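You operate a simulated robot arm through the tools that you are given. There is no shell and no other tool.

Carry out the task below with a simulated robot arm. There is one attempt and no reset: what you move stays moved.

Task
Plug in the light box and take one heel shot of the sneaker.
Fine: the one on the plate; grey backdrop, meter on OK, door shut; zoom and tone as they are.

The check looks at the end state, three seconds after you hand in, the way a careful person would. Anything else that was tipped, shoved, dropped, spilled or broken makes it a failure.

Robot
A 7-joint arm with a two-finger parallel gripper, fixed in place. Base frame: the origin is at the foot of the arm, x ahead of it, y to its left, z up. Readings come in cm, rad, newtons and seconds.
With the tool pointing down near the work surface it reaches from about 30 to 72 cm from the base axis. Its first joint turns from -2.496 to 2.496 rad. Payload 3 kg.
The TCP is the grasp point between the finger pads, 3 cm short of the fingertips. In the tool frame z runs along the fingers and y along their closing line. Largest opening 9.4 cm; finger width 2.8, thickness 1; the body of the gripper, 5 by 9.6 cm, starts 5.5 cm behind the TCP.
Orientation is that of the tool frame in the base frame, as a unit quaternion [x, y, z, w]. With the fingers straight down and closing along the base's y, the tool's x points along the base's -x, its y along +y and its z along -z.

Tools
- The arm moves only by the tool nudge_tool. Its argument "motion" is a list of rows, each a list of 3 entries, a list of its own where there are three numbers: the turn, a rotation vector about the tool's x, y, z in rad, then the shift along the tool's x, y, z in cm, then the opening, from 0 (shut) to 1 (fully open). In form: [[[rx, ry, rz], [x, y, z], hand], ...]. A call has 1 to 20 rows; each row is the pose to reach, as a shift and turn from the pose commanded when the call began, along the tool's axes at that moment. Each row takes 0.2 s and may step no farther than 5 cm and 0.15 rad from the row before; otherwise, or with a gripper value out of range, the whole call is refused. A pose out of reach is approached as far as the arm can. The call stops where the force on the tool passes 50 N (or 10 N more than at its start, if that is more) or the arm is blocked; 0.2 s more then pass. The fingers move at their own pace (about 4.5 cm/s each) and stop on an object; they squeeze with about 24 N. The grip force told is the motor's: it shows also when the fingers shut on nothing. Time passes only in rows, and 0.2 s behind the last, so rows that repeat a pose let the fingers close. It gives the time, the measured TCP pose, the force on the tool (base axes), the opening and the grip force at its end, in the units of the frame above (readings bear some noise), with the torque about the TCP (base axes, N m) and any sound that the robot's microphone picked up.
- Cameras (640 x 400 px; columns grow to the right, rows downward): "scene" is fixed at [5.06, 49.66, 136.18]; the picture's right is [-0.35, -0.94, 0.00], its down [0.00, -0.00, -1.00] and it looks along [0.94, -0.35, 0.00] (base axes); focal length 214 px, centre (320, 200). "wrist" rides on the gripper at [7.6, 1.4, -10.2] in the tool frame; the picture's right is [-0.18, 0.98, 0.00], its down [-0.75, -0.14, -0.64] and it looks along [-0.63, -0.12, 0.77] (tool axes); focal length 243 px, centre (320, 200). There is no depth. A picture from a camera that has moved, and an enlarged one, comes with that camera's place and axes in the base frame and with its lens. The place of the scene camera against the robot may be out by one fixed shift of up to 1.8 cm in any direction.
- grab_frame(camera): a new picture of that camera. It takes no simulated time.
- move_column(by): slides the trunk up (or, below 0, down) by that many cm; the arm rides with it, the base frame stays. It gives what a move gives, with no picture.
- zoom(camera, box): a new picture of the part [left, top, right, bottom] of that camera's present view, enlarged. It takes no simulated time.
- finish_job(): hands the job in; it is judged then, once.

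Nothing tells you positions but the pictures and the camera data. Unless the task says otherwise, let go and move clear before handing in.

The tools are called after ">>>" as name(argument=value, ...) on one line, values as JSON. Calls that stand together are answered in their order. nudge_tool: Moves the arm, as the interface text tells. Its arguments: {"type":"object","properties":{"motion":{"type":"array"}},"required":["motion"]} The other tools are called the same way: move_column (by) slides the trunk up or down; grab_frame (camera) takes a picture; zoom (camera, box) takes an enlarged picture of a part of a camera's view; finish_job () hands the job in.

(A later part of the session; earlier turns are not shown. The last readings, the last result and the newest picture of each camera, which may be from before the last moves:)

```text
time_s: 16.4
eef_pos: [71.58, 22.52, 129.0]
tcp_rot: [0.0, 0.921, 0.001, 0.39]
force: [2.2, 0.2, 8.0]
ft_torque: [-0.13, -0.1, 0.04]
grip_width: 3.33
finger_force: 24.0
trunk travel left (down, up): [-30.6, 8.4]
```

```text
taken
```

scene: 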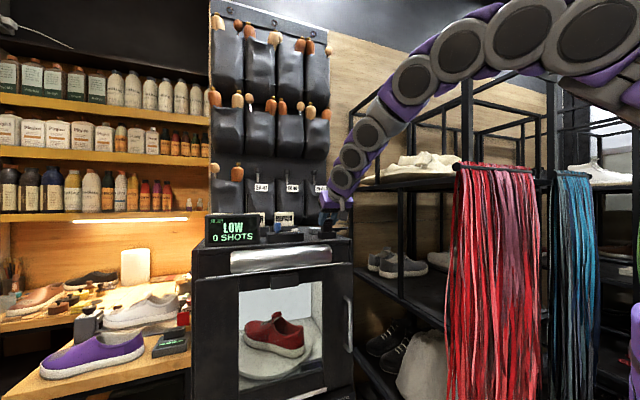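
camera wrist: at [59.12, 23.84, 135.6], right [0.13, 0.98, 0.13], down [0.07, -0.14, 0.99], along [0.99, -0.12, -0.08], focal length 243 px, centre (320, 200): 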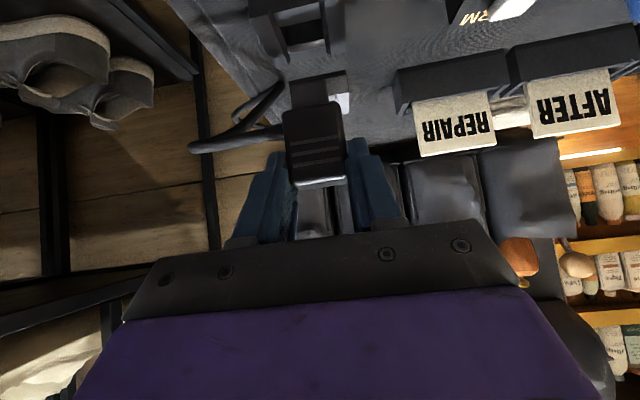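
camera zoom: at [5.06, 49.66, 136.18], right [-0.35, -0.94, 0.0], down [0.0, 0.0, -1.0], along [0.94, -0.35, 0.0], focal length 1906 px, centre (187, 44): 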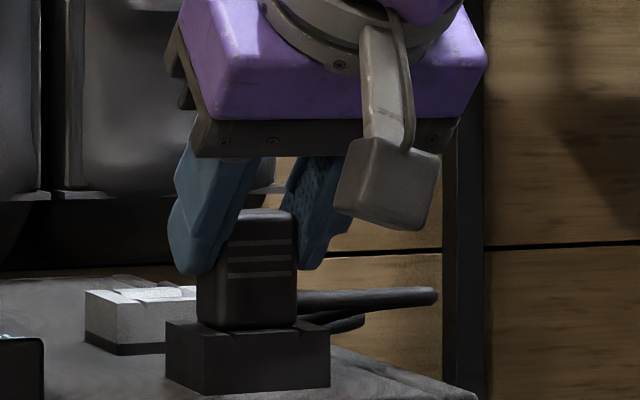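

The meter came alive: "LOW, 0 SHOTS" — the box is plugged in. I'll let go of the plug and rise straight up.

>>> nudge_tool(motion=[[[0, 0, 0], [0, 0, 0], 0.4], [[0, 0, 0], [0, 0, 0], 0.5], [[0, 0, 0], [0, 0, 0], 0.65], [[0, 0, 0], [0, 0, 0], 0.65]])

>>> nudge_tool(motion=[[[0, 0, 0], [-0.72, 0, -0.7], 0.65], [[0, 0, 0], [-2.15, 0, -2.09], 0.65], [[0, 0, 0], [-4.3, 0, -4.18], 0.65], [[0, 0, 0], [-6.46, 0, -6.27], 0.65], [[0, 0, 0], [-8.6, 0, -8.36], 0.65]])

>>> grab_frame(camera="wrist")

>>> zoom(camera="scene", box=[190, 190, 360, 400])

>>> zoom(camera="scene", box=[200, 200, 350, 260])

```text
time_s: 17.4
eef_pos: [71.51, 22.56, 128.76]
tcp_rot: [0.0, 0.921, 0.0, 0.389]
force: [0.4, 0.1, 0.2]
ft_torque: [0.01, -0.01, 0.02]
grip_width: 6.12
finger_force: 0.1
trunk travel left (down, up): [-30.6, 8.4]
```

```text
time_s: 18.6
eef_pos: [71.38, 22.41, 140.89]
tcp_rot: [0.0, 0.921, 0.0, 0.389]
force: [-0.7, -0.2, 0.1]
ft_torque: [-0.01, -0.01, -0.02]
grip_width: 6.09
finger_force: 0.0
trunk travel left (down, up): [-30.6, 8.4]
```

```text
taken
camera wrist: at [58.84, 23.86, 142.73], right [0.13, 0.98, 0.13], down [0.06, -0.14, 0.99], along [0.99, -0.12, -0.08], focal length 243 px, centre (320, 200)
```

wrist: 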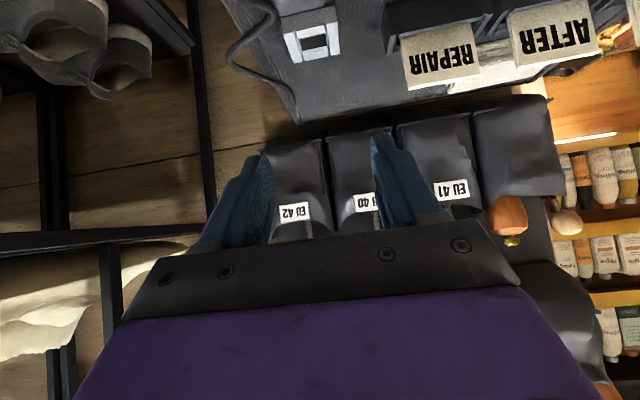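

```text
1.90 times, centred on (275, 295) of scene
camera zoom: at [5.06, 49.66, 136.18], right [-0.35, -0.94, 0.0], down [0.0, 0.0, -1.0], along [0.94, -0.35, 0.0], focal length 408 px, centre (406, 19)
```

zoom: 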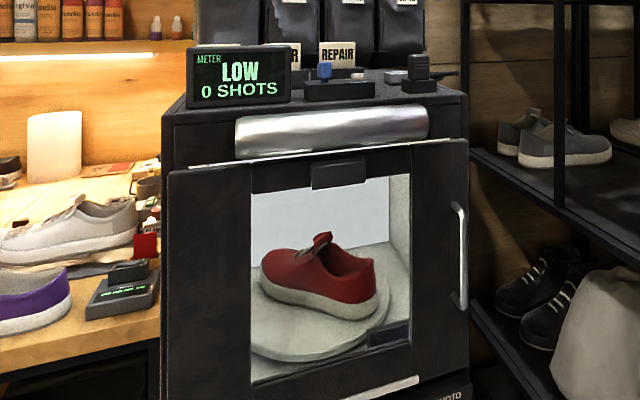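

```text
4.27 times, centred on (275, 230) of scene
camera zoom: at [5.06, 49.66, 136.18], right [-0.35, -0.94, 0.0], down [0.0, 0.0, -1.0], along [0.94, -0.35, 0.0], focal length 915 px, centre (512, 72)
```

zoom: 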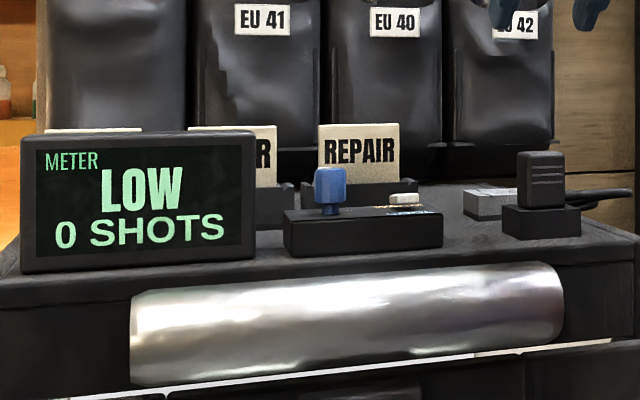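

Power is on: meter LOW, 0 shots, and the interior now shows a white-lit backdrop. I'll retreat, return the tool to pointing down, and inspect the door and control panel.

>>> nudge_tool(motion=[[[0, 0.1, 0], [2.17, 1, -2.78], 0.65], [[0, 0.2, 0], [4.34, 2, -5.55], 0.65], [[0, 0.3, 0], [6.5, 3, -8.3], 0.65], [[0, 0.4, 0], [8.7, 4, -11.1], 0.65], [[0, 0.5, 0], [10.8, 5, -13.9], 0.65], [[0, 0.6, 0], [13.0, 6, -16.6], 0.65], [[0, 0.7, 0], [15.2, 7, -19.4], 0.65], [[0, 0.8, 0], [17.35, 8, -22.2], 0.65], [[0, 0.8, 0], [17.35, 8, -22.2], 0.65]])

>>> grab_frame(camera="wrist")

>>> zoom(camera="wrist", box=[230, 0, 430, 120])

>>> zoom(camera="wrist", box=[230, 100, 430, 230])

```text
time_s: 20.6
eef_pos: [44.04, 30.38, 144.04]
tcp_rot: [-0.001, 1.0, 0.001, -0.001]
force: [0.2, -0.2, 0.4]
ft_torque: [0.02, 0.01, 0.02]
grip_width: 6.1
finger_force: 0.1
trunk travel left (down, up): [-30.6, 8.4]
```

```text
taken
camera wrist: at [36.51, 31.84, 154.39], right [0.18, 0.98, 0.0], down [0.76, -0.14, 0.64], along [0.63, -0.12, -0.77], focal length 243 px, centre (320, 200)
```

wrist: 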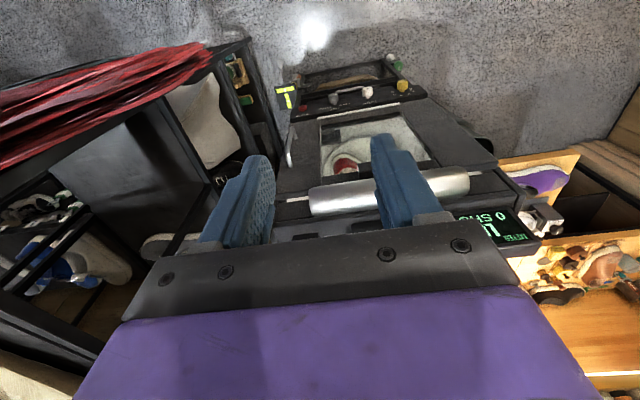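

```text
3.20 times, centred on (330, 60) of wrist
camera zoom: at [36.51, 31.84, 154.39], right [0.18, 0.98, 0.0], down [0.76, -0.14, 0.64], along [0.63, -0.12, -0.77], focal length 776 px, centre (288, 648)
```

zoom: 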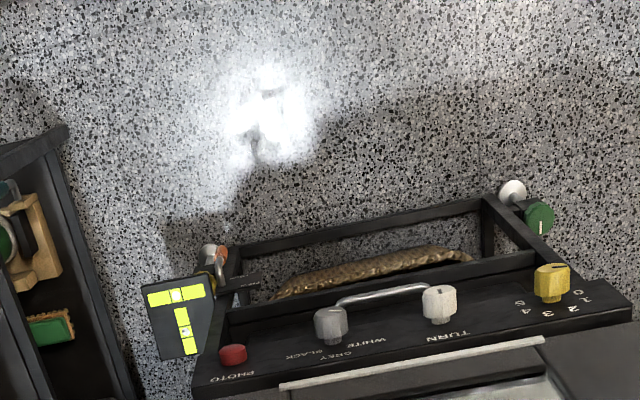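

```text
3.08 times, centred on (330, 165) of wrist
camera zoom: at [36.51, 31.84, 154.39], right [0.18, 0.98, 0.0], down [0.76, -0.14, 0.64], along [0.63, -0.12, -0.77], focal length 746 px, centre (289, 308)
```

zoom: 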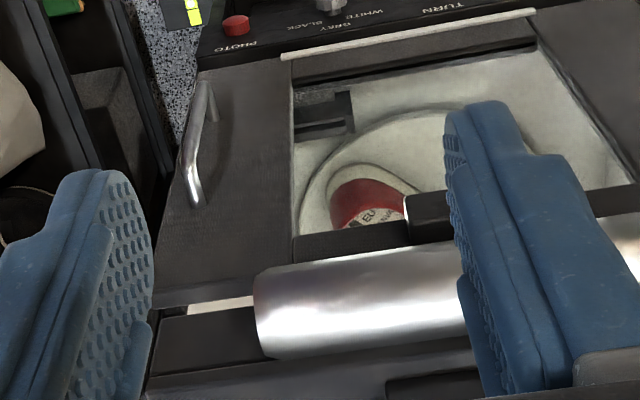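

I want to know whether the door is really shut and what the panel shows, so I'll zoom in on both.

>>> zoom(camera="scene", box=[190, 240, 280, 320])

>>> zoom(camera="scene", box=[270, 230, 370, 320])

>>> zoom(camera="scene", box=[270, 320, 370, 400])

>>> zoom(camera="wrist", box=[265, 70, 365, 130])

>>> zoom(camera="wrist", box=[340, 60, 440, 120])

```text
5.00 times, centred on (235, 280) of scene
camera zoom: at [5.06, 49.66, 136.18], right [-0.35, -0.94, 0.0], down [0.0, 0.0, -1.0], along [0.94, -0.35, 0.0], focal length 1072 px, centre (745, -200)
```

zoom: 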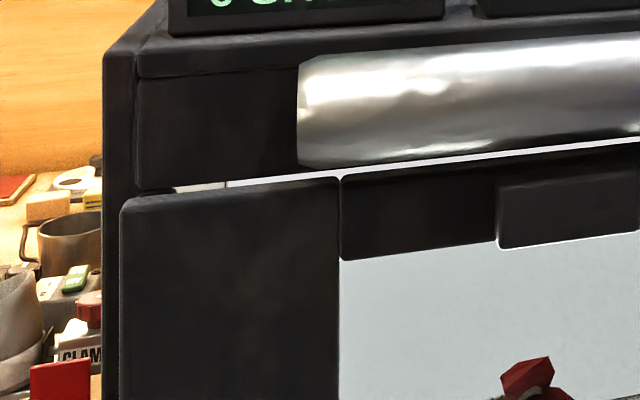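

```text
4.44 times, centred on (320, 275) of scene
camera zoom: at [5.06, 49.66, 136.18], right [-0.35, -0.94, 0.0], down [0.0, 0.0, -1.0], along [0.94, -0.35, 0.0], focal length 953 px, centre (320, -133)
```

zoom: 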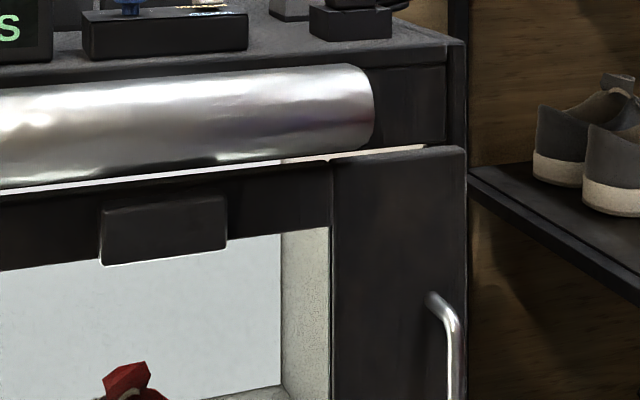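

```text
5.00 times, centred on (320, 360) of scene
camera zoom: at [5.06, 49.66, 136.18], right [-0.35, -0.94, 0.0], down [0.0, 0.0, -1.0], along [0.94, -0.35, 0.0], focal length 1072 px, centre (320, -600)
```

zoom: 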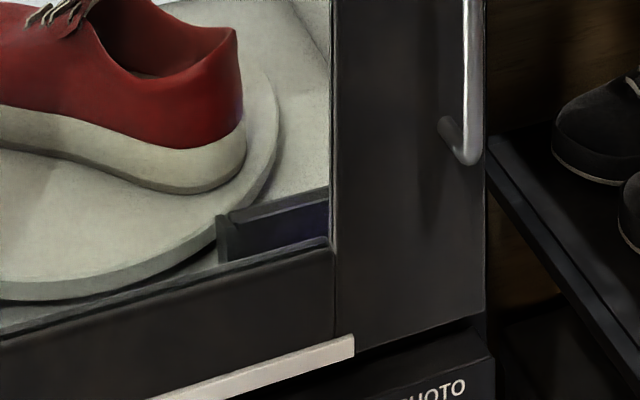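

```text
6.40 times, centred on (315, 100) of wrist
camera zoom: at [36.51, 31.84, 154.39], right [0.18, 0.98, 0.0], down [0.76, -0.14, 0.64], along [0.63, -0.12, -0.77], focal length 1553 px, centre (352, 840)
```

zoom: 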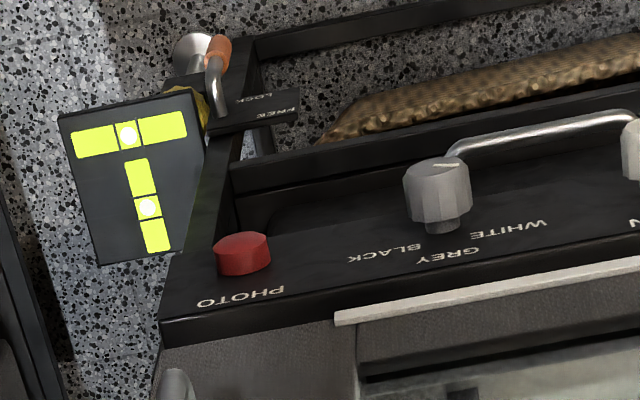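

```text
6.40 times, centred on (390, 90) of wrist
camera zoom: at [36.51, 31.84, 154.39], right [0.18, 0.98, 0.0], down [0.76, -0.14, 0.64], along [0.63, -0.12, -0.77], focal length 1553 px, centre (-128, 904)
```

zoom: 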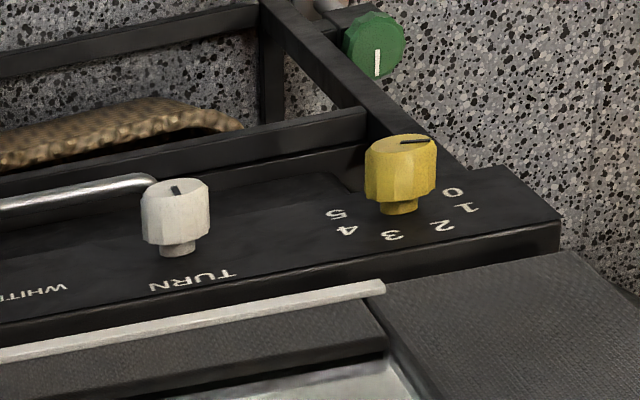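

The knobs: grey backdrop knob points at WHITE, the yellow knob sits near 0, and the white TURN knob drives the plate; the panel is near x≈64, z≈70. I'll lower the trunk to get a closer view of panel and interior.

>>> move_column(by=-22)

>>> grab_frame(camera="wrist")

>>> grab_frame(camera="scene")

```text
time_s: 22.9
eef_pos: [43.87, 30.39, 122.0]
tcp_rot: [0.0, 1.0, 0.001, 0.0]
force: [0.2, 0.5, 0.9]
ft_torque: [0.0, 0.0, 0.0]
grip_width: 6.13
finger_force: 0.0
trunk travel left (down, up): [-8.6, 30.4]
```

```text
taken
camera wrist: at [36.44, 31.82, 132.42], right [0.18, 0.98, 0.0], down [0.75, -0.14, 0.64], along [0.63, -0.12, -0.77], focal length 243 px, centre (320, 200)
```

wrist: 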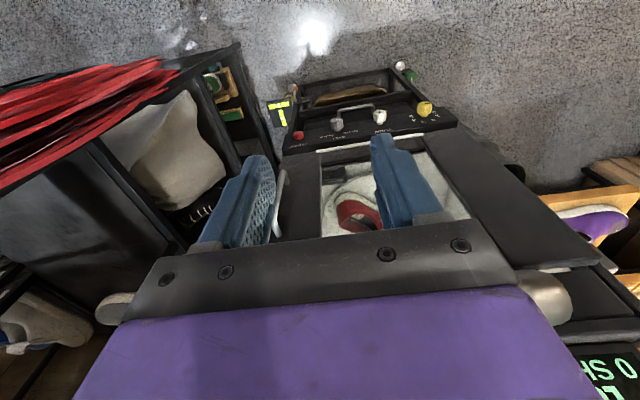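

```text
taken
```

scene: 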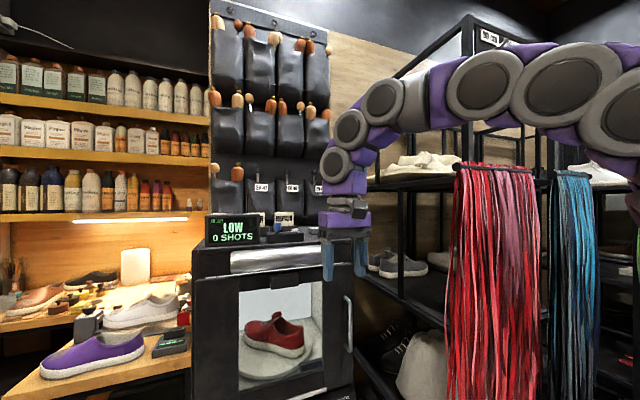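

>>> zoom(camera="wrist", box=[260, 60, 370, 160])

>>> zoom(camera="wrist", box=[350, 50, 470, 150])

>>> zoom(camera="wrist", box=[270, 140, 470, 250])

```text
4.00 times, centred on (315, 110) of wrist
camera zoom: at [36.44, 31.82, 132.42], right [0.18, 0.98, 0.0], down [0.75, -0.14, 0.64], along [0.63, -0.12, -0.77], focal length 970 px, centre (340, 560)
```

zoom: 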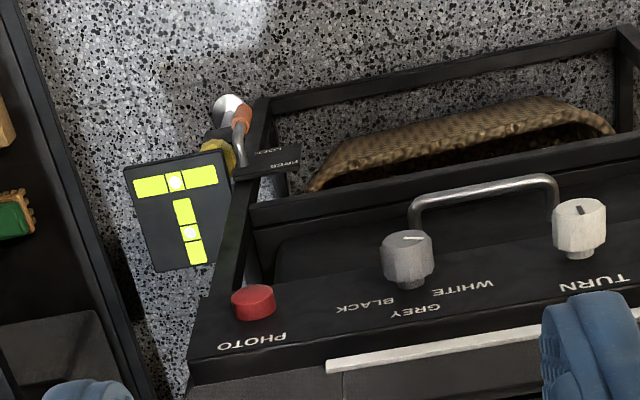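

```text
4.00 times, centred on (410, 100) of wrist
camera zoom: at [36.44, 31.82, 132.42], right [0.18, 0.98, 0.0], down [0.75, -0.14, 0.64], along [0.63, -0.12, -0.77], focal length 970 px, centre (-40, 600)
```

zoom: 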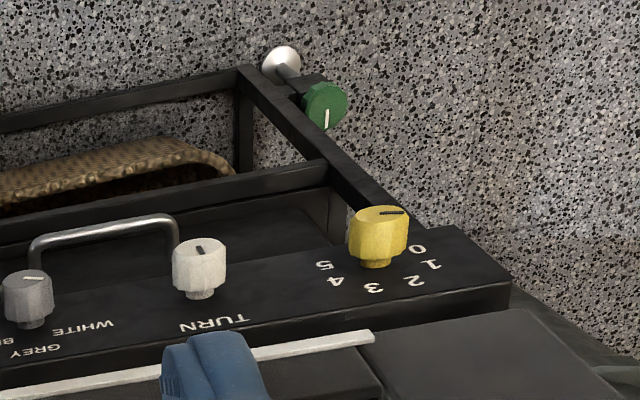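

```text
3.20 times, centred on (370, 195) of wrist
camera zoom: at [36.44, 31.82, 132.42], right [0.18, 0.98, 0.0], down [0.75, -0.14, 0.64], along [0.63, -0.12, -0.77], focal length 776 px, centre (160, 216)
```

zoom: 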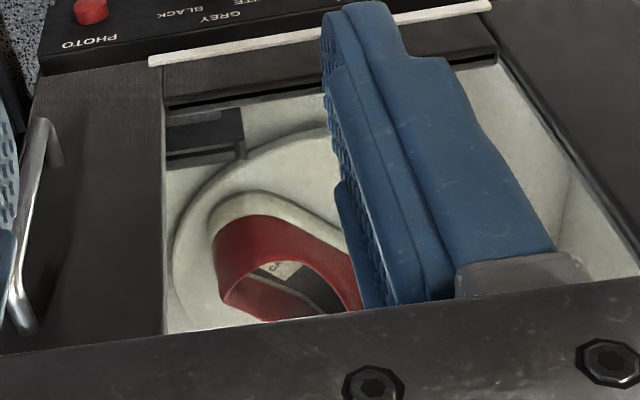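

The panel is roughly upright, facing the robot. I'll drop lower in front of it with the tool tilted forward so the wrist camera sees the panel and the window head-on.

>>> nudge_tool(motion=[[[0, -0.11, 0], [0.5, 0.75, 3.0], 0.65], [[0, -0.22, 0], [1.0, 1.5, 6.0], 0.65], [[0, -0.33, 0], [1.5, 2.25, 9.0], 0.65], [[0, -0.44, 0], [2.0, 3.0, 12.0], 0.65], [[0, -0.55, 0], [2.5, 3.75, 15.0], 0.65], [[0, -0.66, 0], [3.0, 4.5, 18.0], 0.65], [[0, -0.78, 0], [3.5, 5.25, 21.0], 0.65], [[0, -0.9, 0], [4.0, 6.0, 24.0], 0.65], [[0, -0.9, 0], [4.0, 6.0, 24.0], 0.65]])

>>> grab_frame(camera="wrist")

>>> grab_frame(camera="scene")

```text
time_s: 24.5
eef_pos: [38.21, 36.41, 100.95]
tcp_rot: [0.124, 0.964, 0.081, 0.222]
force: [0.3, -0.6, 1.0]
ft_torque: [0.02, 0.01, -0.01]
grip_width: 6.11
finger_force: 0.0
trunk travel left (down, up): [-8.6, 30.4]
stopped in row 7: the arm was blocked; the commanded pose is now the measured one
```

```text
taken
camera wrist: at [27.29, 38.77, 107.39], right [0.36, 0.89, 0.28], down [0.34, -0.41, 0.85], along [0.87, -0.21, -0.45], focal length 243 px, centre (320, 200)
```

wrist: 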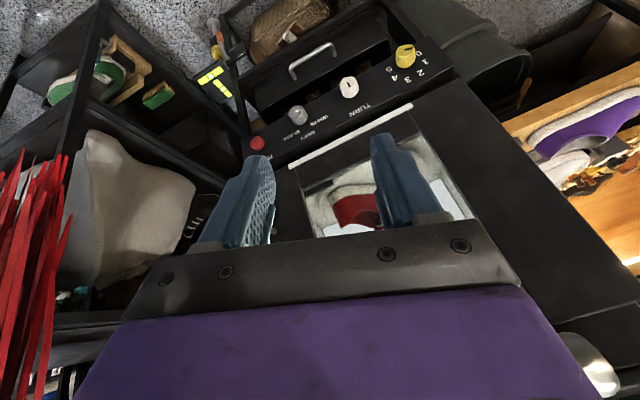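

```text
taken
```

scene: 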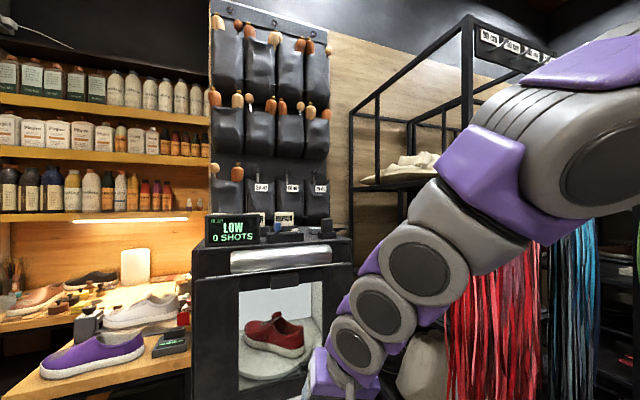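

The arm stopped at a folding limit (no contact force), but this view shows the panel well. I'll zoom in from here.

>>> zoom(camera="wrist", box=[190, 10, 330, 150])

>>> zoom(camera="wrist", box=[270, 20, 450, 150])

>>> zoom(camera="wrist", box=[250, 100, 480, 240])

```text
2.86 times, centred on (260, 80) of wrist
camera zoom: at [27.29, 38.77, 107.39], right [0.36, 0.89, 0.28], down [0.34, -0.41, 0.85], along [0.87, -0.21, -0.45], focal length 693 px, centre (491, 543)
```

zoom: 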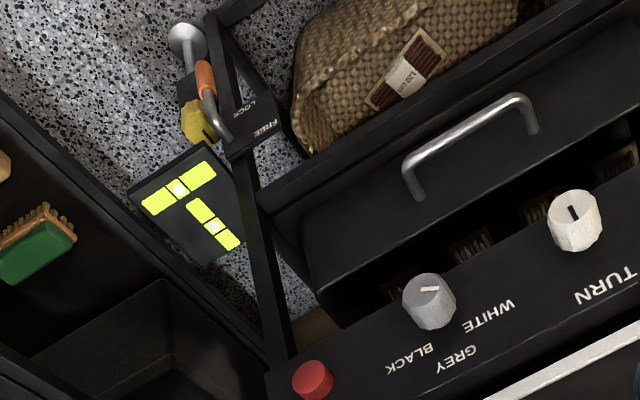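

```text
3.08 times, centred on (360, 85) of wrist
camera zoom: at [27.29, 38.77, 107.39], right [0.36, 0.89, 0.28], down [0.34, -0.41, 0.85], along [0.87, -0.21, -0.45], focal length 746 px, centre (197, 554)
```

zoom: 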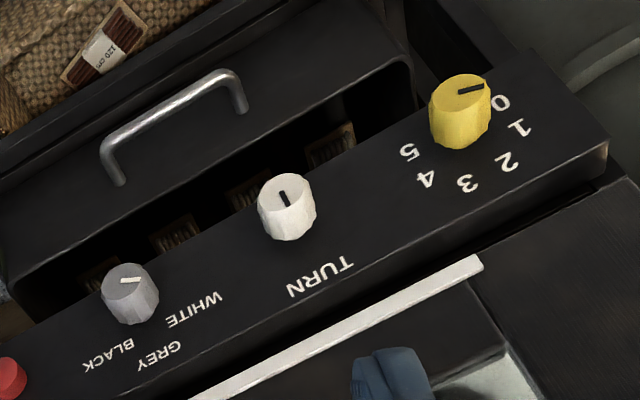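

```text
2.78 times, centred on (365, 170) of wrist
camera zoom: at [27.29, 38.77, 107.39], right [0.36, 0.89, 0.28], down [0.34, -0.41, 0.85], along [0.87, -0.21, -0.45], focal length 675 px, centre (195, 284)
```

zoom: 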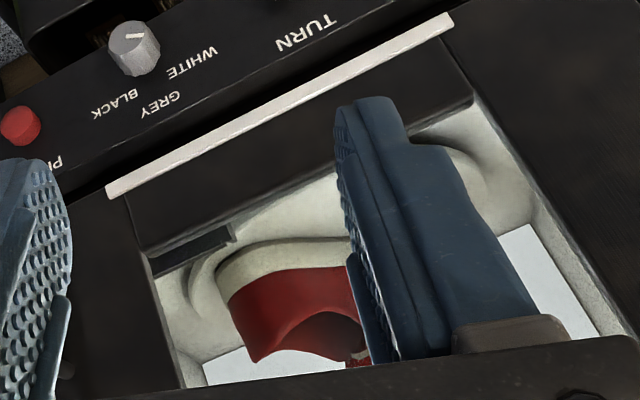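

Knob faces work out at about x=62, z=69: PHOTO y≈20.6, backdrop knob y≈31.8, TURN y≈42.9, yellow light knob y≈54.8, all on a vertical panel at x≈65. I'll bring the tool out to a better posture (tilted 0.9 rad) in front of the panel.

>>> nudge_tool(motion=[[[0.0077, -0.089, -0.0594], [-0.9, 1.55, 2.8], 0.65], [[0.0154, -0.178, -0.119], [-1.8, 3.1, 5.6], 0.65], [[0.0232, -0.267, -0.178], [-2.7, 4.65, 8.4], 0.65], [[0.0309, -0.356, -0.238], [-3.6, 6.2, 11.2], 0.65], [[0.0386, -0.4446, -0.2972], [-4.53, 7.76, 14.06], 0.65], [[0.0386, -0.4446, -0.2972], [-4.53, 7.76, 14.06], 0.65]])

>>> grab_frame(camera="wrist")

>>> grab_frame(camera="scene")

```text
time_s: 25.9
eef_pos: [49.66, 44.05, 92.06]
tcp_rot: [0.0, 0.9, 0.002, 0.436]
force: [0.9, -0.6, 0.1]
ft_torque: [0.0, -0.02, 0.01]
grip_width: 6.11
finger_force: 0.1
trunk travel left (down, up): [-8.6, 30.4]
```

```text
taken
camera wrist: at [36.95, 45.42, 92.51], right [0.11, 0.98, 0.15], down [-0.04, -0.15, 0.99], along [0.99, -0.12, 0.02], focal length 243 px, centre (320, 200)
```

wrist: 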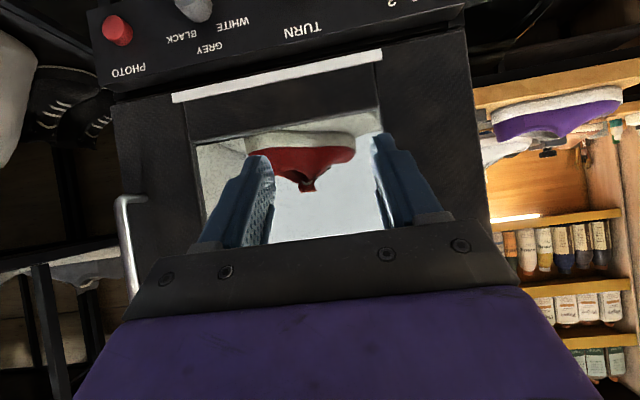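

```text
taken
```

scene: 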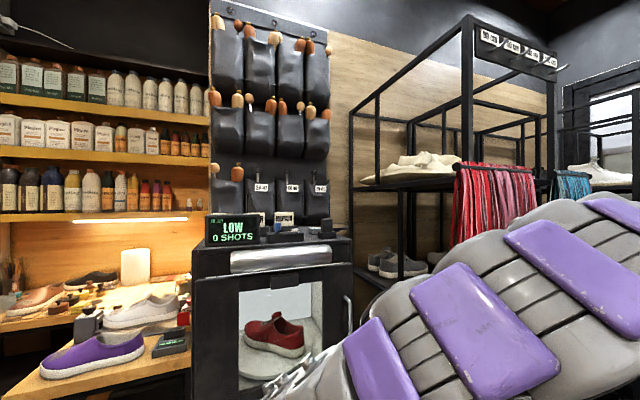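

This is a clean frontal view. I'll zoom in on the interior and the panel.

>>> zoom(camera="wrist", box=[180, 80, 400, 240])

>>> zoom(camera="wrist", box=[80, 0, 280, 110])

>>> zoom(camera="wrist", box=[250, 0, 480, 120])

```text
2.50 times, centred on (290, 160) of wrist
camera zoom: at [36.95, 45.42, 92.51], right [0.11, 0.98, 0.15], down [-0.04, -0.15, 0.99], along [0.99, -0.12, 0.02], focal length 606 px, centre (395, 300)
```

zoom: 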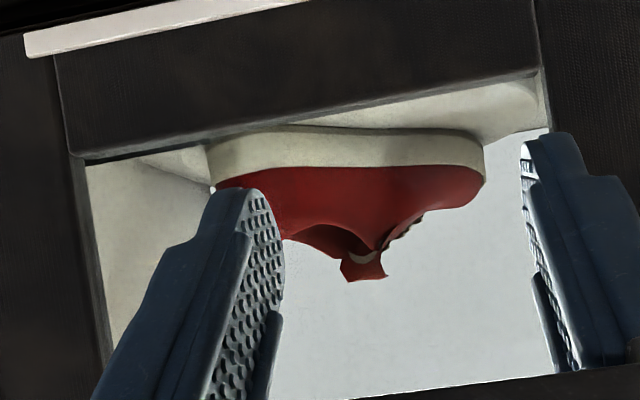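

```text
3.20 times, centred on (180, 55) of wrist
camera zoom: at [36.95, 45.42, 92.51], right [0.11, 0.98, 0.15], down [-0.04, -0.15, 0.99], along [0.99, -0.12, 0.02], focal length 776 px, centre (768, 664)
```

zoom: 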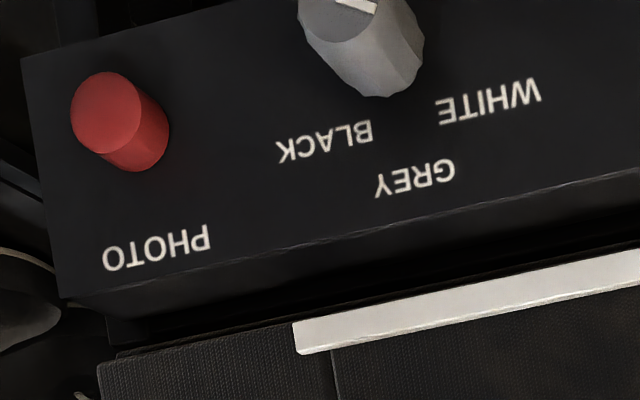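

```text
2.78 times, centred on (365, 60) of wrist
camera zoom: at [36.95, 45.42, 92.51], right [0.11, 0.98, 0.15], down [-0.04, -0.15, 0.99], along [0.99, -0.12, 0.02], focal length 675 px, centre (195, 590)
```

zoom: 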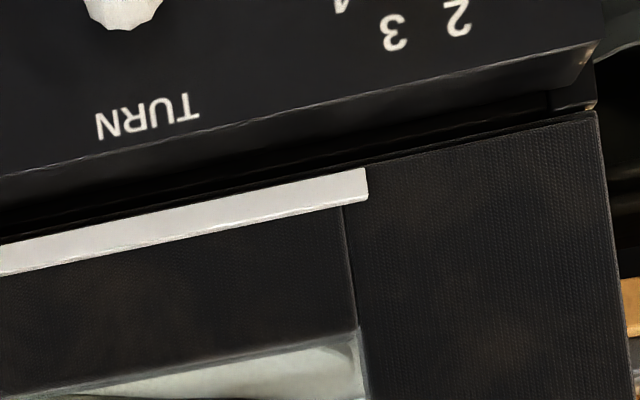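

The knobs stick straight out toward the robot; the sneaker's toe points to +y, heel to −y, so for a heel shot from the door side the plate must turn about 90°. I'll lower the trunk and check how the arm reaches the backdrop knob first.

>>> move_column(by=-8.4)

>>> nudge_tool(motion=[[[0, -0.06, 0], [0.9, -2.4, 1.9], 0.65], [[0, -0.12, 0], [1.8, -4.8, 3.8], 0.65], [[0, -0.18, 0], [2.7, -7.2, 5.7], 0.65], [[0, -0.24, 0], [3.6, -9.6, 7.6], 0.65], [[0, -0.3, 0], [4.5, -12.0, 9.4], 0.65], [[0, -0.3, 0], [4.5, -12.0, 9.4], 0.65]])

>>> grab_frame(camera="wrist")

>>> grab_frame(camera="scene")

```text
time_s: 27.1
eef_pos: [49.58, 43.96, 83.63]
tcp_rot: [0.0, 0.9, 0.002, 0.437]
force: [-0.1, 0.9, -0.4]
ft_torque: [0.02, 0.04, 0.01]
grip_width: 6.11
finger_force: 0.0
trunk travel left (down, up): [-0.2, 38.8]
```

```text
time_s: 28.5
eef_pos: [55.35, 33.72, 73.62]
tcp_rot: [0.001, 0.825, -0.001, 0.566]
force: [0.4, -0.2, -0.5]
ft_torque: [0.01, 0.01, 0.02]
grip_width: 6.13
finger_force: 0.0
out of reach, approached as far as the arm can: row 4, 5, 6
trunk travel left (down, up): [-0.2, 38.8]
```

```text
taken
camera wrist: at [43.19, 35.18, 70.34], right [0.07, 0.98, 0.17], down [-0.33, -0.14, 0.93], along [0.94, -0.12, 0.31], focal length 243 px, centre (320, 200)
```

wrist: 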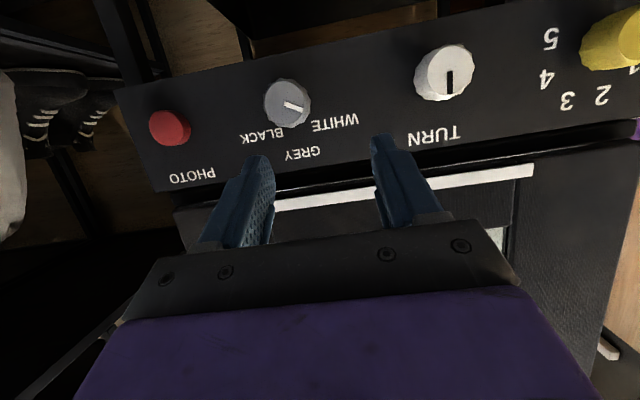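

```text
taken
```

scene: 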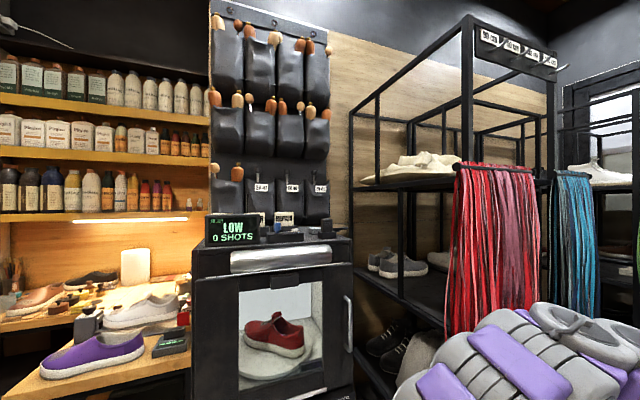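

I have a close frontal view of the panel. I'll zoom in for precise positions and pointer angles.

>>> zoom(camera="wrist", box=[130, 60, 370, 200])

>>> zoom(camera="wrist", box=[400, 0, 640, 150])

```text
2.67 times, centred on (250, 130) of wrist
camera zoom: at [43.19, 35.18, 70.34], right [0.07, 0.98, 0.17], down [-0.33, -0.14, 0.93], along [0.94, -0.12, 0.31], focal length 647 px, centre (507, 387)
```

zoom: 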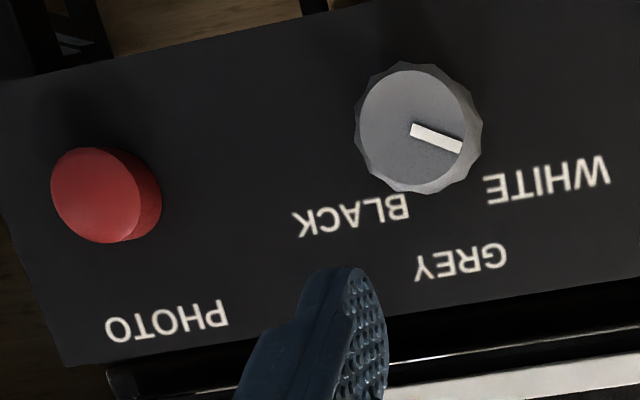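

```text
2.67 times, centred on (520, 75) of wrist
camera zoom: at [43.19, 35.18, 70.34], right [0.07, 0.98, 0.17], down [-0.33, -0.14, 0.93], along [0.94, -0.12, 0.31], focal length 647 px, centre (-213, 533)
```

zoom: 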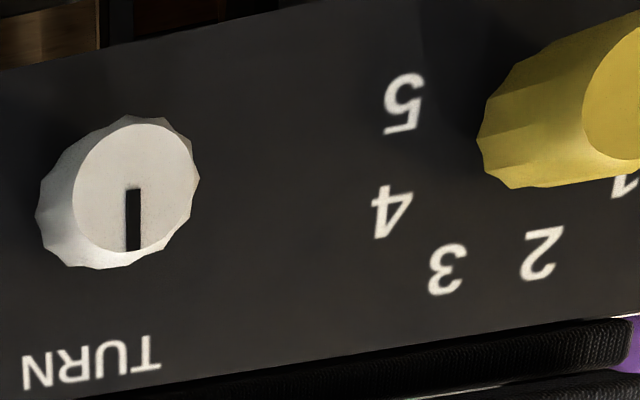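

The grey knob's pointer sits at −60° (WHITE), GREY is straight up, so it needs a 60° clockwise turn; TURN points straight up. Knob faces are at x≈62.0, z≈68.8. Next I move to a pre-grasp in front of the backdrop knob.

>>> nudge_tool(motion=[[[0, -0.03, 0], [1.2, -0.15, 1.64], 0.65], [[0, -0.06, 0], [2.4, -0.3, 3.28], 0.65], [[0, -0.1, 0], [3.56, -0.46, 4.92], 0.65], [[0, -0.1, 0], [3.56, -0.46, 4.92], 0.65], [[0, -0.1, 0], [3.56, -0.46, 4.92], 0.65]])

>>> grab_frame(camera="wrist")

```text
time_s: 29.7
eef_pos: [58.68, 33.32, 68.53]
tcp_rot: [0.001, 0.796, 0.001, 0.605]
force: [-20.1, -2.3, -3.8]
ft_torque: [0.08, -0.02, -0.72]
grip_width: 6.23
finger_force: 0.6
trunk travel left (down, up): [-0.2, 38.8]
```

```text
taken
camera wrist: at [46.79, 34.91, 63.99], right [0.05, 0.98, 0.18], down [-0.42, -0.14, 0.9], along [0.91, -0.12, 0.4], focal length 243 px, centre (320, 200)
```

wrist: 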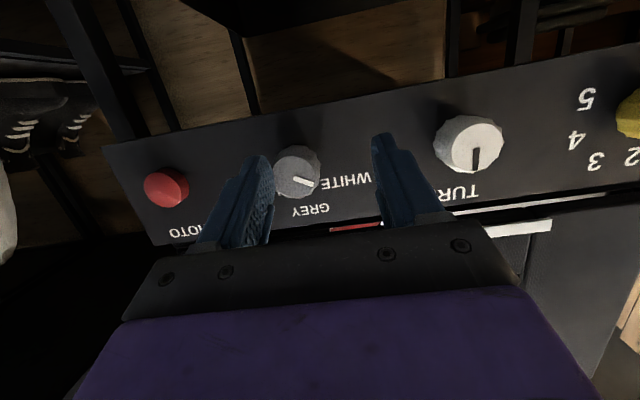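

The −y finger is touching the knob's face because I was ~1.8 cm too far to +y; I'll back off immediately and correct.

>>> nudge_tool(motion=[[[0, 0, 0], [0.4, 0, -1.45], 0.65], [[0, 0, 0], [0.8, 0, -2.89], 0.65], [[0, 0, 0], [0.8, 0, -2.89], 0.65]])

>>> zoom(camera="wrist", box=[120, 40, 380, 200])

>>> zoom(camera="scene", box=[180, 200, 370, 400])

```text
time_s: 30.5
eef_pos: [55.81, 33.35, 68.8]
tcp_rot: [0.0, 0.795, 0.002, 0.606]
force: [-0.1, -0.3, -0.3]
ft_torque: [0.01, -0.03, 0.01]
grip_width: 6.11
finger_force: 0.0
trunk travel left (down, up): [-0.2, 38.8]
```

```text
2.46 times, centred on (250, 120) of wrist
camera zoom: at [44.0, 34.82, 64.23], right [0.05, 0.98, 0.18], down [-0.42, -0.15, 0.9], along [0.91, -0.12, 0.4], focal length 597 px, centre (492, 397)
```

zoom: 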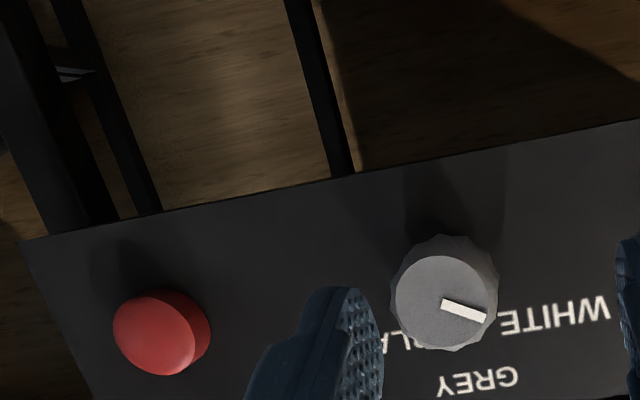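

```text
2.00 times, centred on (275, 300) of scene
camera zoom: at [5.06, 49.66, 136.18], right [-0.35, -0.94, 0.0], down [0.0, 0.0, -1.0], along [0.94, -0.35, 0.0], focal length 429 px, centre (410, 0)
```

zoom: 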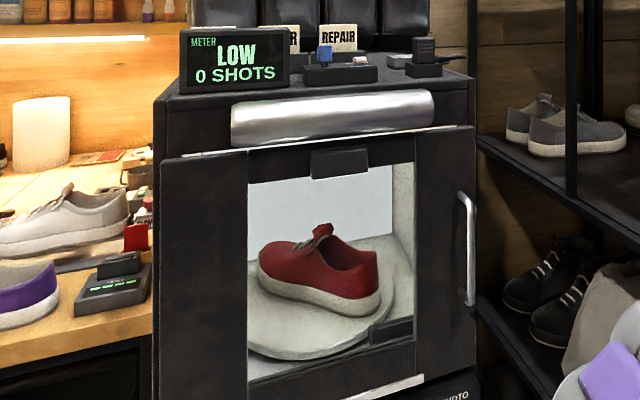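

No harm done: knob, door and meter are unchanged. Now I correct sideways to y=31.5 while staying clear of the knob.

>>> nudge_tool(motion=[[[0, 0, 0], [-0.24, -0.92, 0.3], 0.65], [[0, 0, 0], [-0.48, -1.85, 0.59], 0.65], [[0, 0, 0], [-0.48, -1.85, 0.59], 0.65]])

>>> grab_frame(camera="wrist")

```text
time_s: 31.3
eef_pos: [56.35, 31.48, 68.97]
tcp_rot: [0.001, 0.796, 0.001, 0.605]
force: [0.9, 0.5, -0.1]
ft_torque: [0.01, -0.02, 0.02]
grip_width: 6.12
finger_force: 0.1
trunk travel left (down, up): [-0.2, 38.8]
```

```text
taken
camera wrist: at [44.51, 32.96, 64.56], right [0.05, 0.98, 0.18], down [-0.42, -0.14, 0.9], along [0.91, -0.12, 0.4], focal length 243 px, centre (320, 200)
```

wrist: 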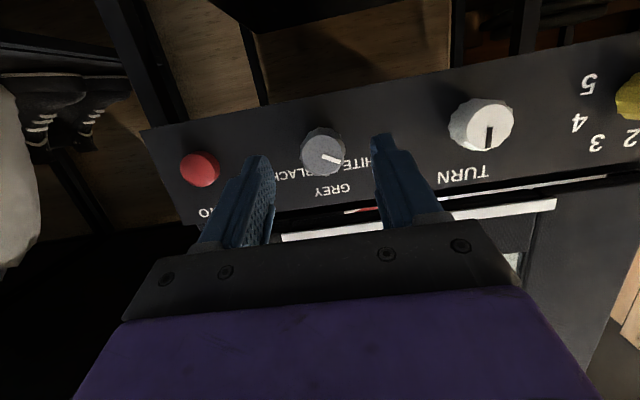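

The knob is now centred between the fingers. I'll slide forward so the pads straddle it, stopping short of the panel.

>>> nudge_tool(motion=[[[0, 0, 0], [-0.4, 0, 1.45], 0.65], [[0, 0, 0], [-0.8, 0, 2.89], 0.65], [[0, 0, 0], [-1.07, 0, 3.85], 0.65], [[0, 0, 0], [-1.3, 0, 4.67], 0.65], [[0, 0, 0], [-1.3, 0, 4.67], 0.65]])

>>> grab_frame(camera="wrist")

```text
time_s: 32.5
eef_pos: [61.25, 31.56, 69.02]
tcp_rot: [0.0, 0.796, 0.002, 0.606]
force: [-0.5, 0.4, 0.2]
ft_torque: [-0.01, 0.02, 0.02]
grip_width: 6.09
finger_force: 0.2
trunk travel left (down, up): [-0.2, 38.8]
```

```text
taken
camera wrist: at [49.41, 32.97, 64.47], right [0.05, 0.98, 0.18], down [-0.42, -0.14, 0.9], along [0.91, -0.12, 0.4], focal length 243 px, centre (320, 200)
```

wrist: 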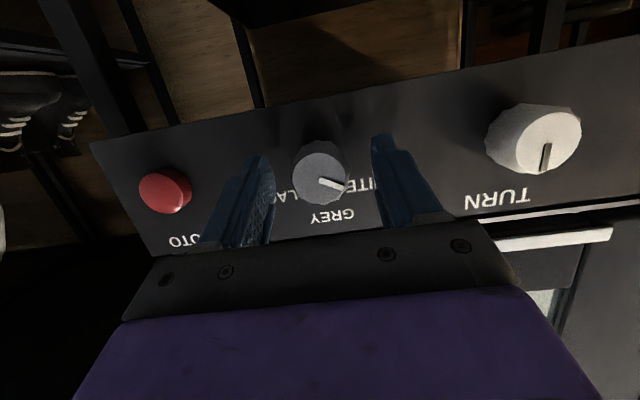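

The pads straddle the knob with clearance. Now I close on it.

>>> nudge_tool(motion=[[[0, 0, 0], [0, 0, 0], 0.5], [[0, 0, 0], [0, 0, 0], 0.4], [[0, 0, 0], [0, 0, 0], 0.3], [[0, 0, 0], [0, 0, 0], 0.2], [[0, 0, 0], [0, 0, 0], 0.2]])

>>> zoom(camera="wrist", box=[220, 100, 420, 240])

```text
time_s: 33.7
eef_pos: [61.24, 31.62, 68.91]
tcp_rot: [0.001, 0.795, 0.001, 0.606]
force: [-1.4, -4.8, -1.2]
ft_torque: [-0.04, 0.05, -0.17]
grip_width: 3.35
finger_force: 45.1
trunk travel left (down, up): [-0.2, 38.8]
```

```text
2.86 times, centred on (320, 170) of wrist
camera zoom: at [49.4, 32.93, 64.47], right [0.05, 0.98, 0.18], down [-0.42, -0.14, 0.9], along [0.91, -0.12, 0.4], focal length 693 px, centre (320, 286)
```

zoom: 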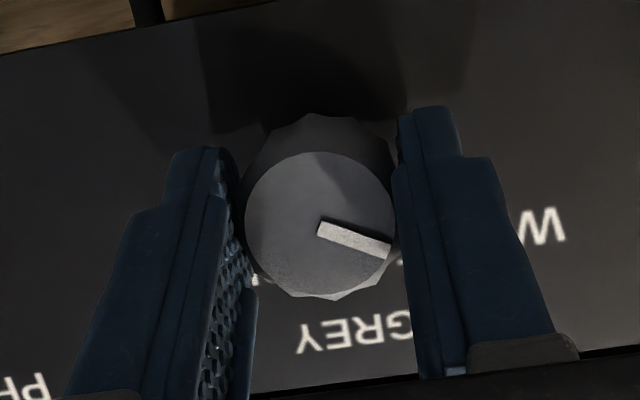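

Gripped at 3.35 cm. I'll turn it clockwise (about +x) 60° toward GREY.

>>> nudge_tool(motion=[[[-0.0281, 0, 0.1012], [0, -0.05, 0], 0.2], [[-0.0562, 0, 0.2023], [0, -0.1, 0], 0.2], [[-0.0843, 0, 0.3035], [0, -0.14, 0], 0.2], [[-0.1124, 0, 0.4047], [0.01, -0.19, 0], 0.2], [[-0.1405, 0, 0.5058], [0.03, -0.23, 0.01], 0.2], [[-0.1687, 0, 0.607], [0.05, -0.28, 0.01], 0.2], [[-0.1968, 0, 0.7082], [0.07, -0.32, 0.02], 0.2], [[-0.2249, 0, 0.8093], [0.1, -0.36, 0.03], 0.2], [[-0.253, 0, 0.9105], [0.13, -0.39, 0.04], 0.2], [[-0.2803, 0, 1.009], [0.16, -0.42, 0.05], 0.2], [[-0.2803, 0, 1.009], [0.16, -0.42, 0.05], 0.2]])

>>> grab_frame(camera="wrist")

>>> zoom(camera="scene", box=[180, 200, 370, 400])

```text
time_s: 34.5
eef_pos: [62.05, 31.49, 68.49]
tcp_rot: [0.091, 0.785, 0.112, 0.603]
force: [-58.5, -44.4, 31.3]
ft_torque: [1.69, -1.71, 0.94]
grip_width: 3.43
finger_force: 13.6
out of reach, approached as far as the arm can: row 2, 3
trunk travel left (down, up): [-0.2, 38.8]
stopped in row 3: the force on the tool passed its limit at 93 N (the readings are from after the stop); the commanded pose is now the measured one
```

```text
taken
camera wrist: at [50.17, 34.39, 64.52], right [0.06, 0.89, 0.45], down [-0.43, -0.39, 0.82], along [0.9, -0.24, 0.36], focal length 243 px, centre (320, 200)
```

wrist: 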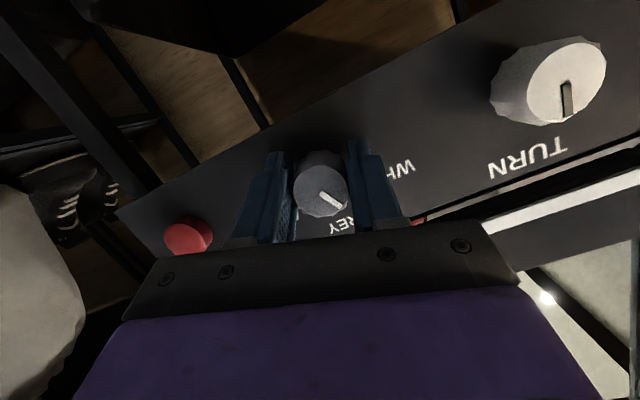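

```text
2.00 times, centred on (275, 300) of scene
camera zoom: at [5.06, 49.66, 136.18], right [-0.35, -0.94, 0.0], down [0.0, 0.0, -1.0], along [0.94, -0.35, 0.0], focal length 429 px, centre (410, 0)
```

zoom: 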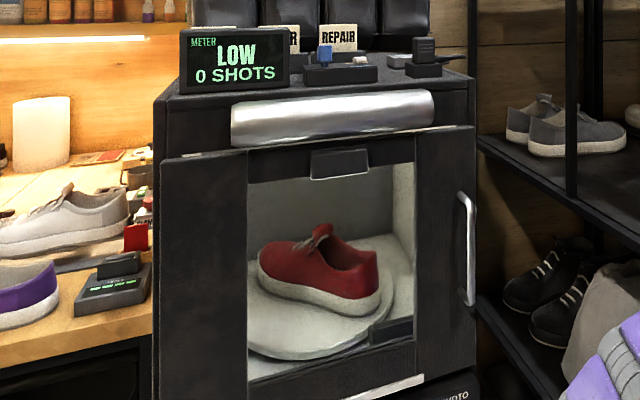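

The force limit stopped the turn because the arm ran short of wrist range, but the knob moved past halfway: the pointer is near −22° and the backdrop inside has gone grey. I'll open and back off gently, then look.

>>> nudge_tool(motion=[[[0, 0, 0], [0.1, 0, -0.4], 0.4], [[0, 0, 0], [0.2, 0, -0.7], 0.55], [[0, 0, 0], [0.2, 0, -0.8], 0.65], [[0, 0, 0], [0.2, 0, -0.8], 0.65]])

>>> grab_frame(camera="wrist")

```text
time_s: 35.5
eef_pos: [61.72, 31.98, 67.76]
tcp_rot: [0.088, 0.788, 0.113, 0.599]
force: [1.3, 0.6, -0.1]
ft_torque: [-0.01, 0.0, 0.02]
grip_width: 6.11
finger_force: 0.1
out of reach, approached as far as the arm can: row 2, 3, 4
trunk travel left (down, up): [-0.2, 38.8]
```

```text
taken
camera wrist: at [49.96, 34.67, 63.89], right [0.05, 0.89, 0.45], down [-0.42, -0.39, 0.82], along [0.91, -0.23, 0.35], focal length 243 px, centre (320, 200)
```

wrist: 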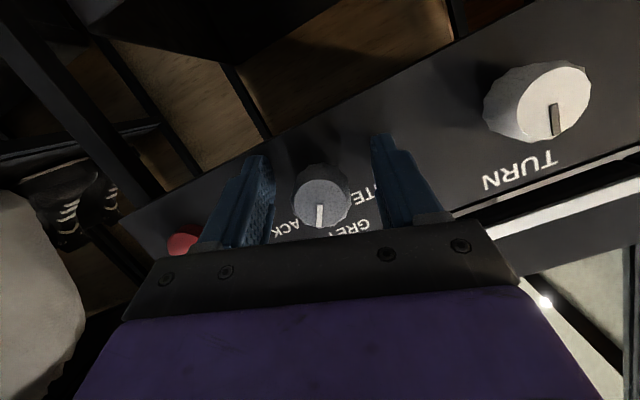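

>>> zoom(camera="wrist", box=[240, 120, 400, 240])

>>> zoom(camera="scene", box=[220, 260, 340, 390])

```text
3.33 times, centred on (320, 180) of wrist
camera zoom: at [49.96, 34.67, 63.89], right [0.05, 0.89, 0.45], down [-0.42, -0.39, 0.82], along [0.91, -0.23, 0.35], focal length 809 px, centre (320, 267)
```

zoom: 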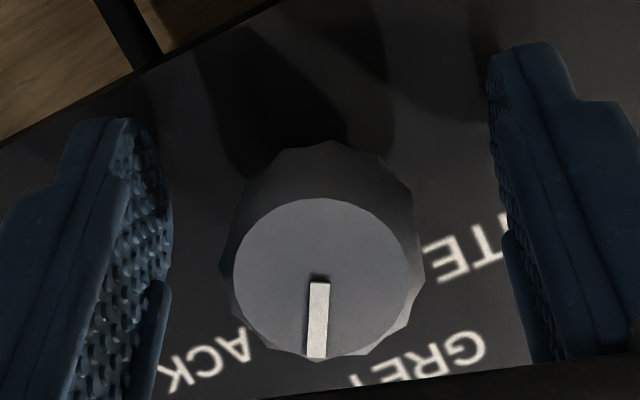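

```text
3.08 times, centred on (280, 325) of scene
camera zoom: at [5.06, 49.66, 136.18], right [-0.35, -0.94, 0.0], down [0.0, 0.0, -1.0], along [0.94, -0.35, 0.0], focal length 660 px, centre (443, -185)
```

zoom: 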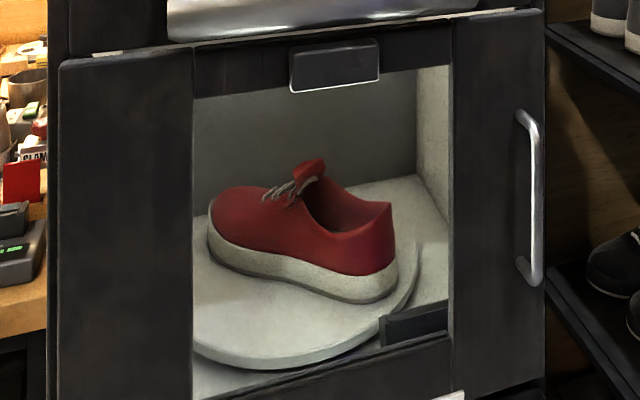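

The pointer ended about 28° past GREY toward BLACK, so it needs a small counter-clockwise correction. I'll back out, level the hand, and re-grip from the comfortable side.

>>> nudge_tool(motion=[[[0.02, 0.02, -0.05], [0.2, 0, -1.2], 0.65], [[0.04, 0.05, -0.12], [0.4, 0.05, -2.4], 0.65], [[0.06, 0.075, -0.2], [0.6, 0.1, -3.7], 0.65], [[0.0874, 0.1046, -0.2741], [0.85, 0.13, -4.95], 0.65], [[0.0874, 0.1046, -0.2741], [0.85, 0.13, -4.95], 0.65]])

>>> grab_frame(camera="wrist")

>>> zoom(camera="wrist", box=[220, 60, 420, 220])

```text
time_s: 36.6
eef_pos: [56.62, 32.73, 68.34]
tcp_rot: [-0.002, 0.826, -0.003, 0.564]
force: [-1.1, -0.1, 0.1]
ft_torque: [0.01, 0.04, 0.02]
grip_width: 6.11
finger_force: 0.1
trunk travel left (down, up): [-0.2, 38.8]
```

```text
taken
camera wrist: at [44.44, 34.18, 65.05], right [0.07, 0.98, 0.17], down [-0.32, -0.14, 0.94], along [0.94, -0.12, 0.31], focal length 243 px, centre (320, 200)
```

wrist: 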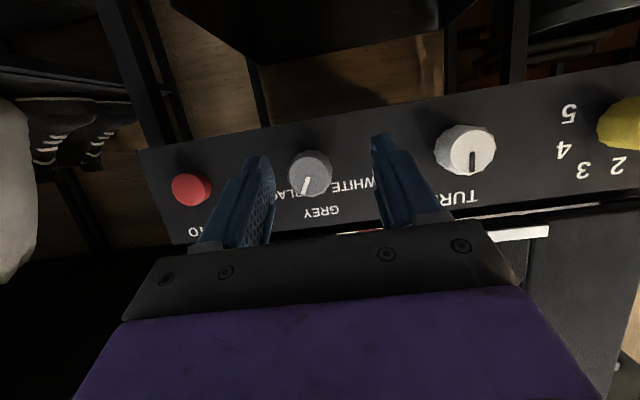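

```text
2.50 times, centred on (320, 140) of wrist
camera zoom: at [44.44, 34.18, 65.05], right [0.07, 0.98, 0.17], down [-0.32, -0.14, 0.94], along [0.94, -0.12, 0.31], focal length 606 px, centre (320, 350)
```

zoom: 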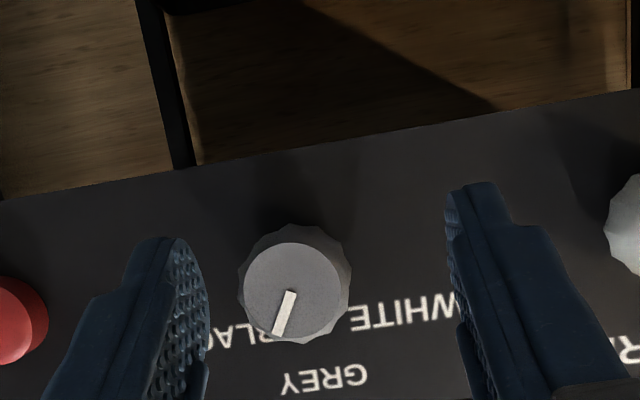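

The pointer is about 26° past GREY. I align to the knob again (y=31.5), then slide forward.

>>> nudge_tool(motion=[[[0, 0, 0], [-0.52, -0.62, 0.1], 0.65], [[0, 0, 0], [-1.04, -1.25, 0.19], 0.65], [[0, 0, 0], [-1.04, -1.25, 0.19], 0.65]])

>>> grab_frame(camera="wrist")

```text
time_s: 37.5
eef_pos: [57.17, 31.49, 69.07]
tcp_rot: [-0.001, 0.827, -0.003, 0.562]
force: [-0.1, -0.2, -0.8]
ft_torque: [0.0, 0.04, 0.0]
grip_width: 6.1
finger_force: 0.0
trunk travel left (down, up): [-0.2, 38.8]
```

```text
taken
camera wrist: at [44.88, 32.79, 65.89], right [0.07, 0.98, 0.17], down [-0.32, -0.14, 0.94], along [0.94, -0.12, 0.31], focal length 243 px, centre (320, 200)
```

wrist: 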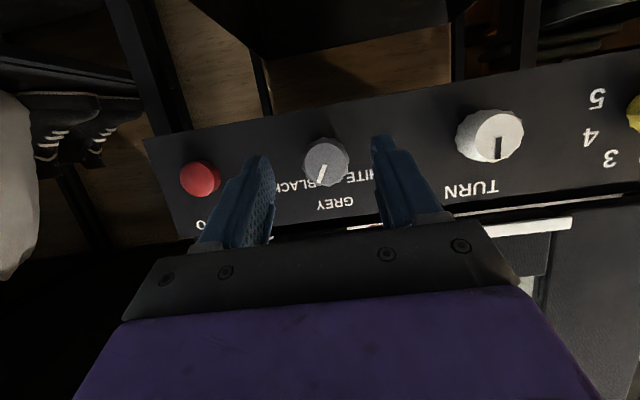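

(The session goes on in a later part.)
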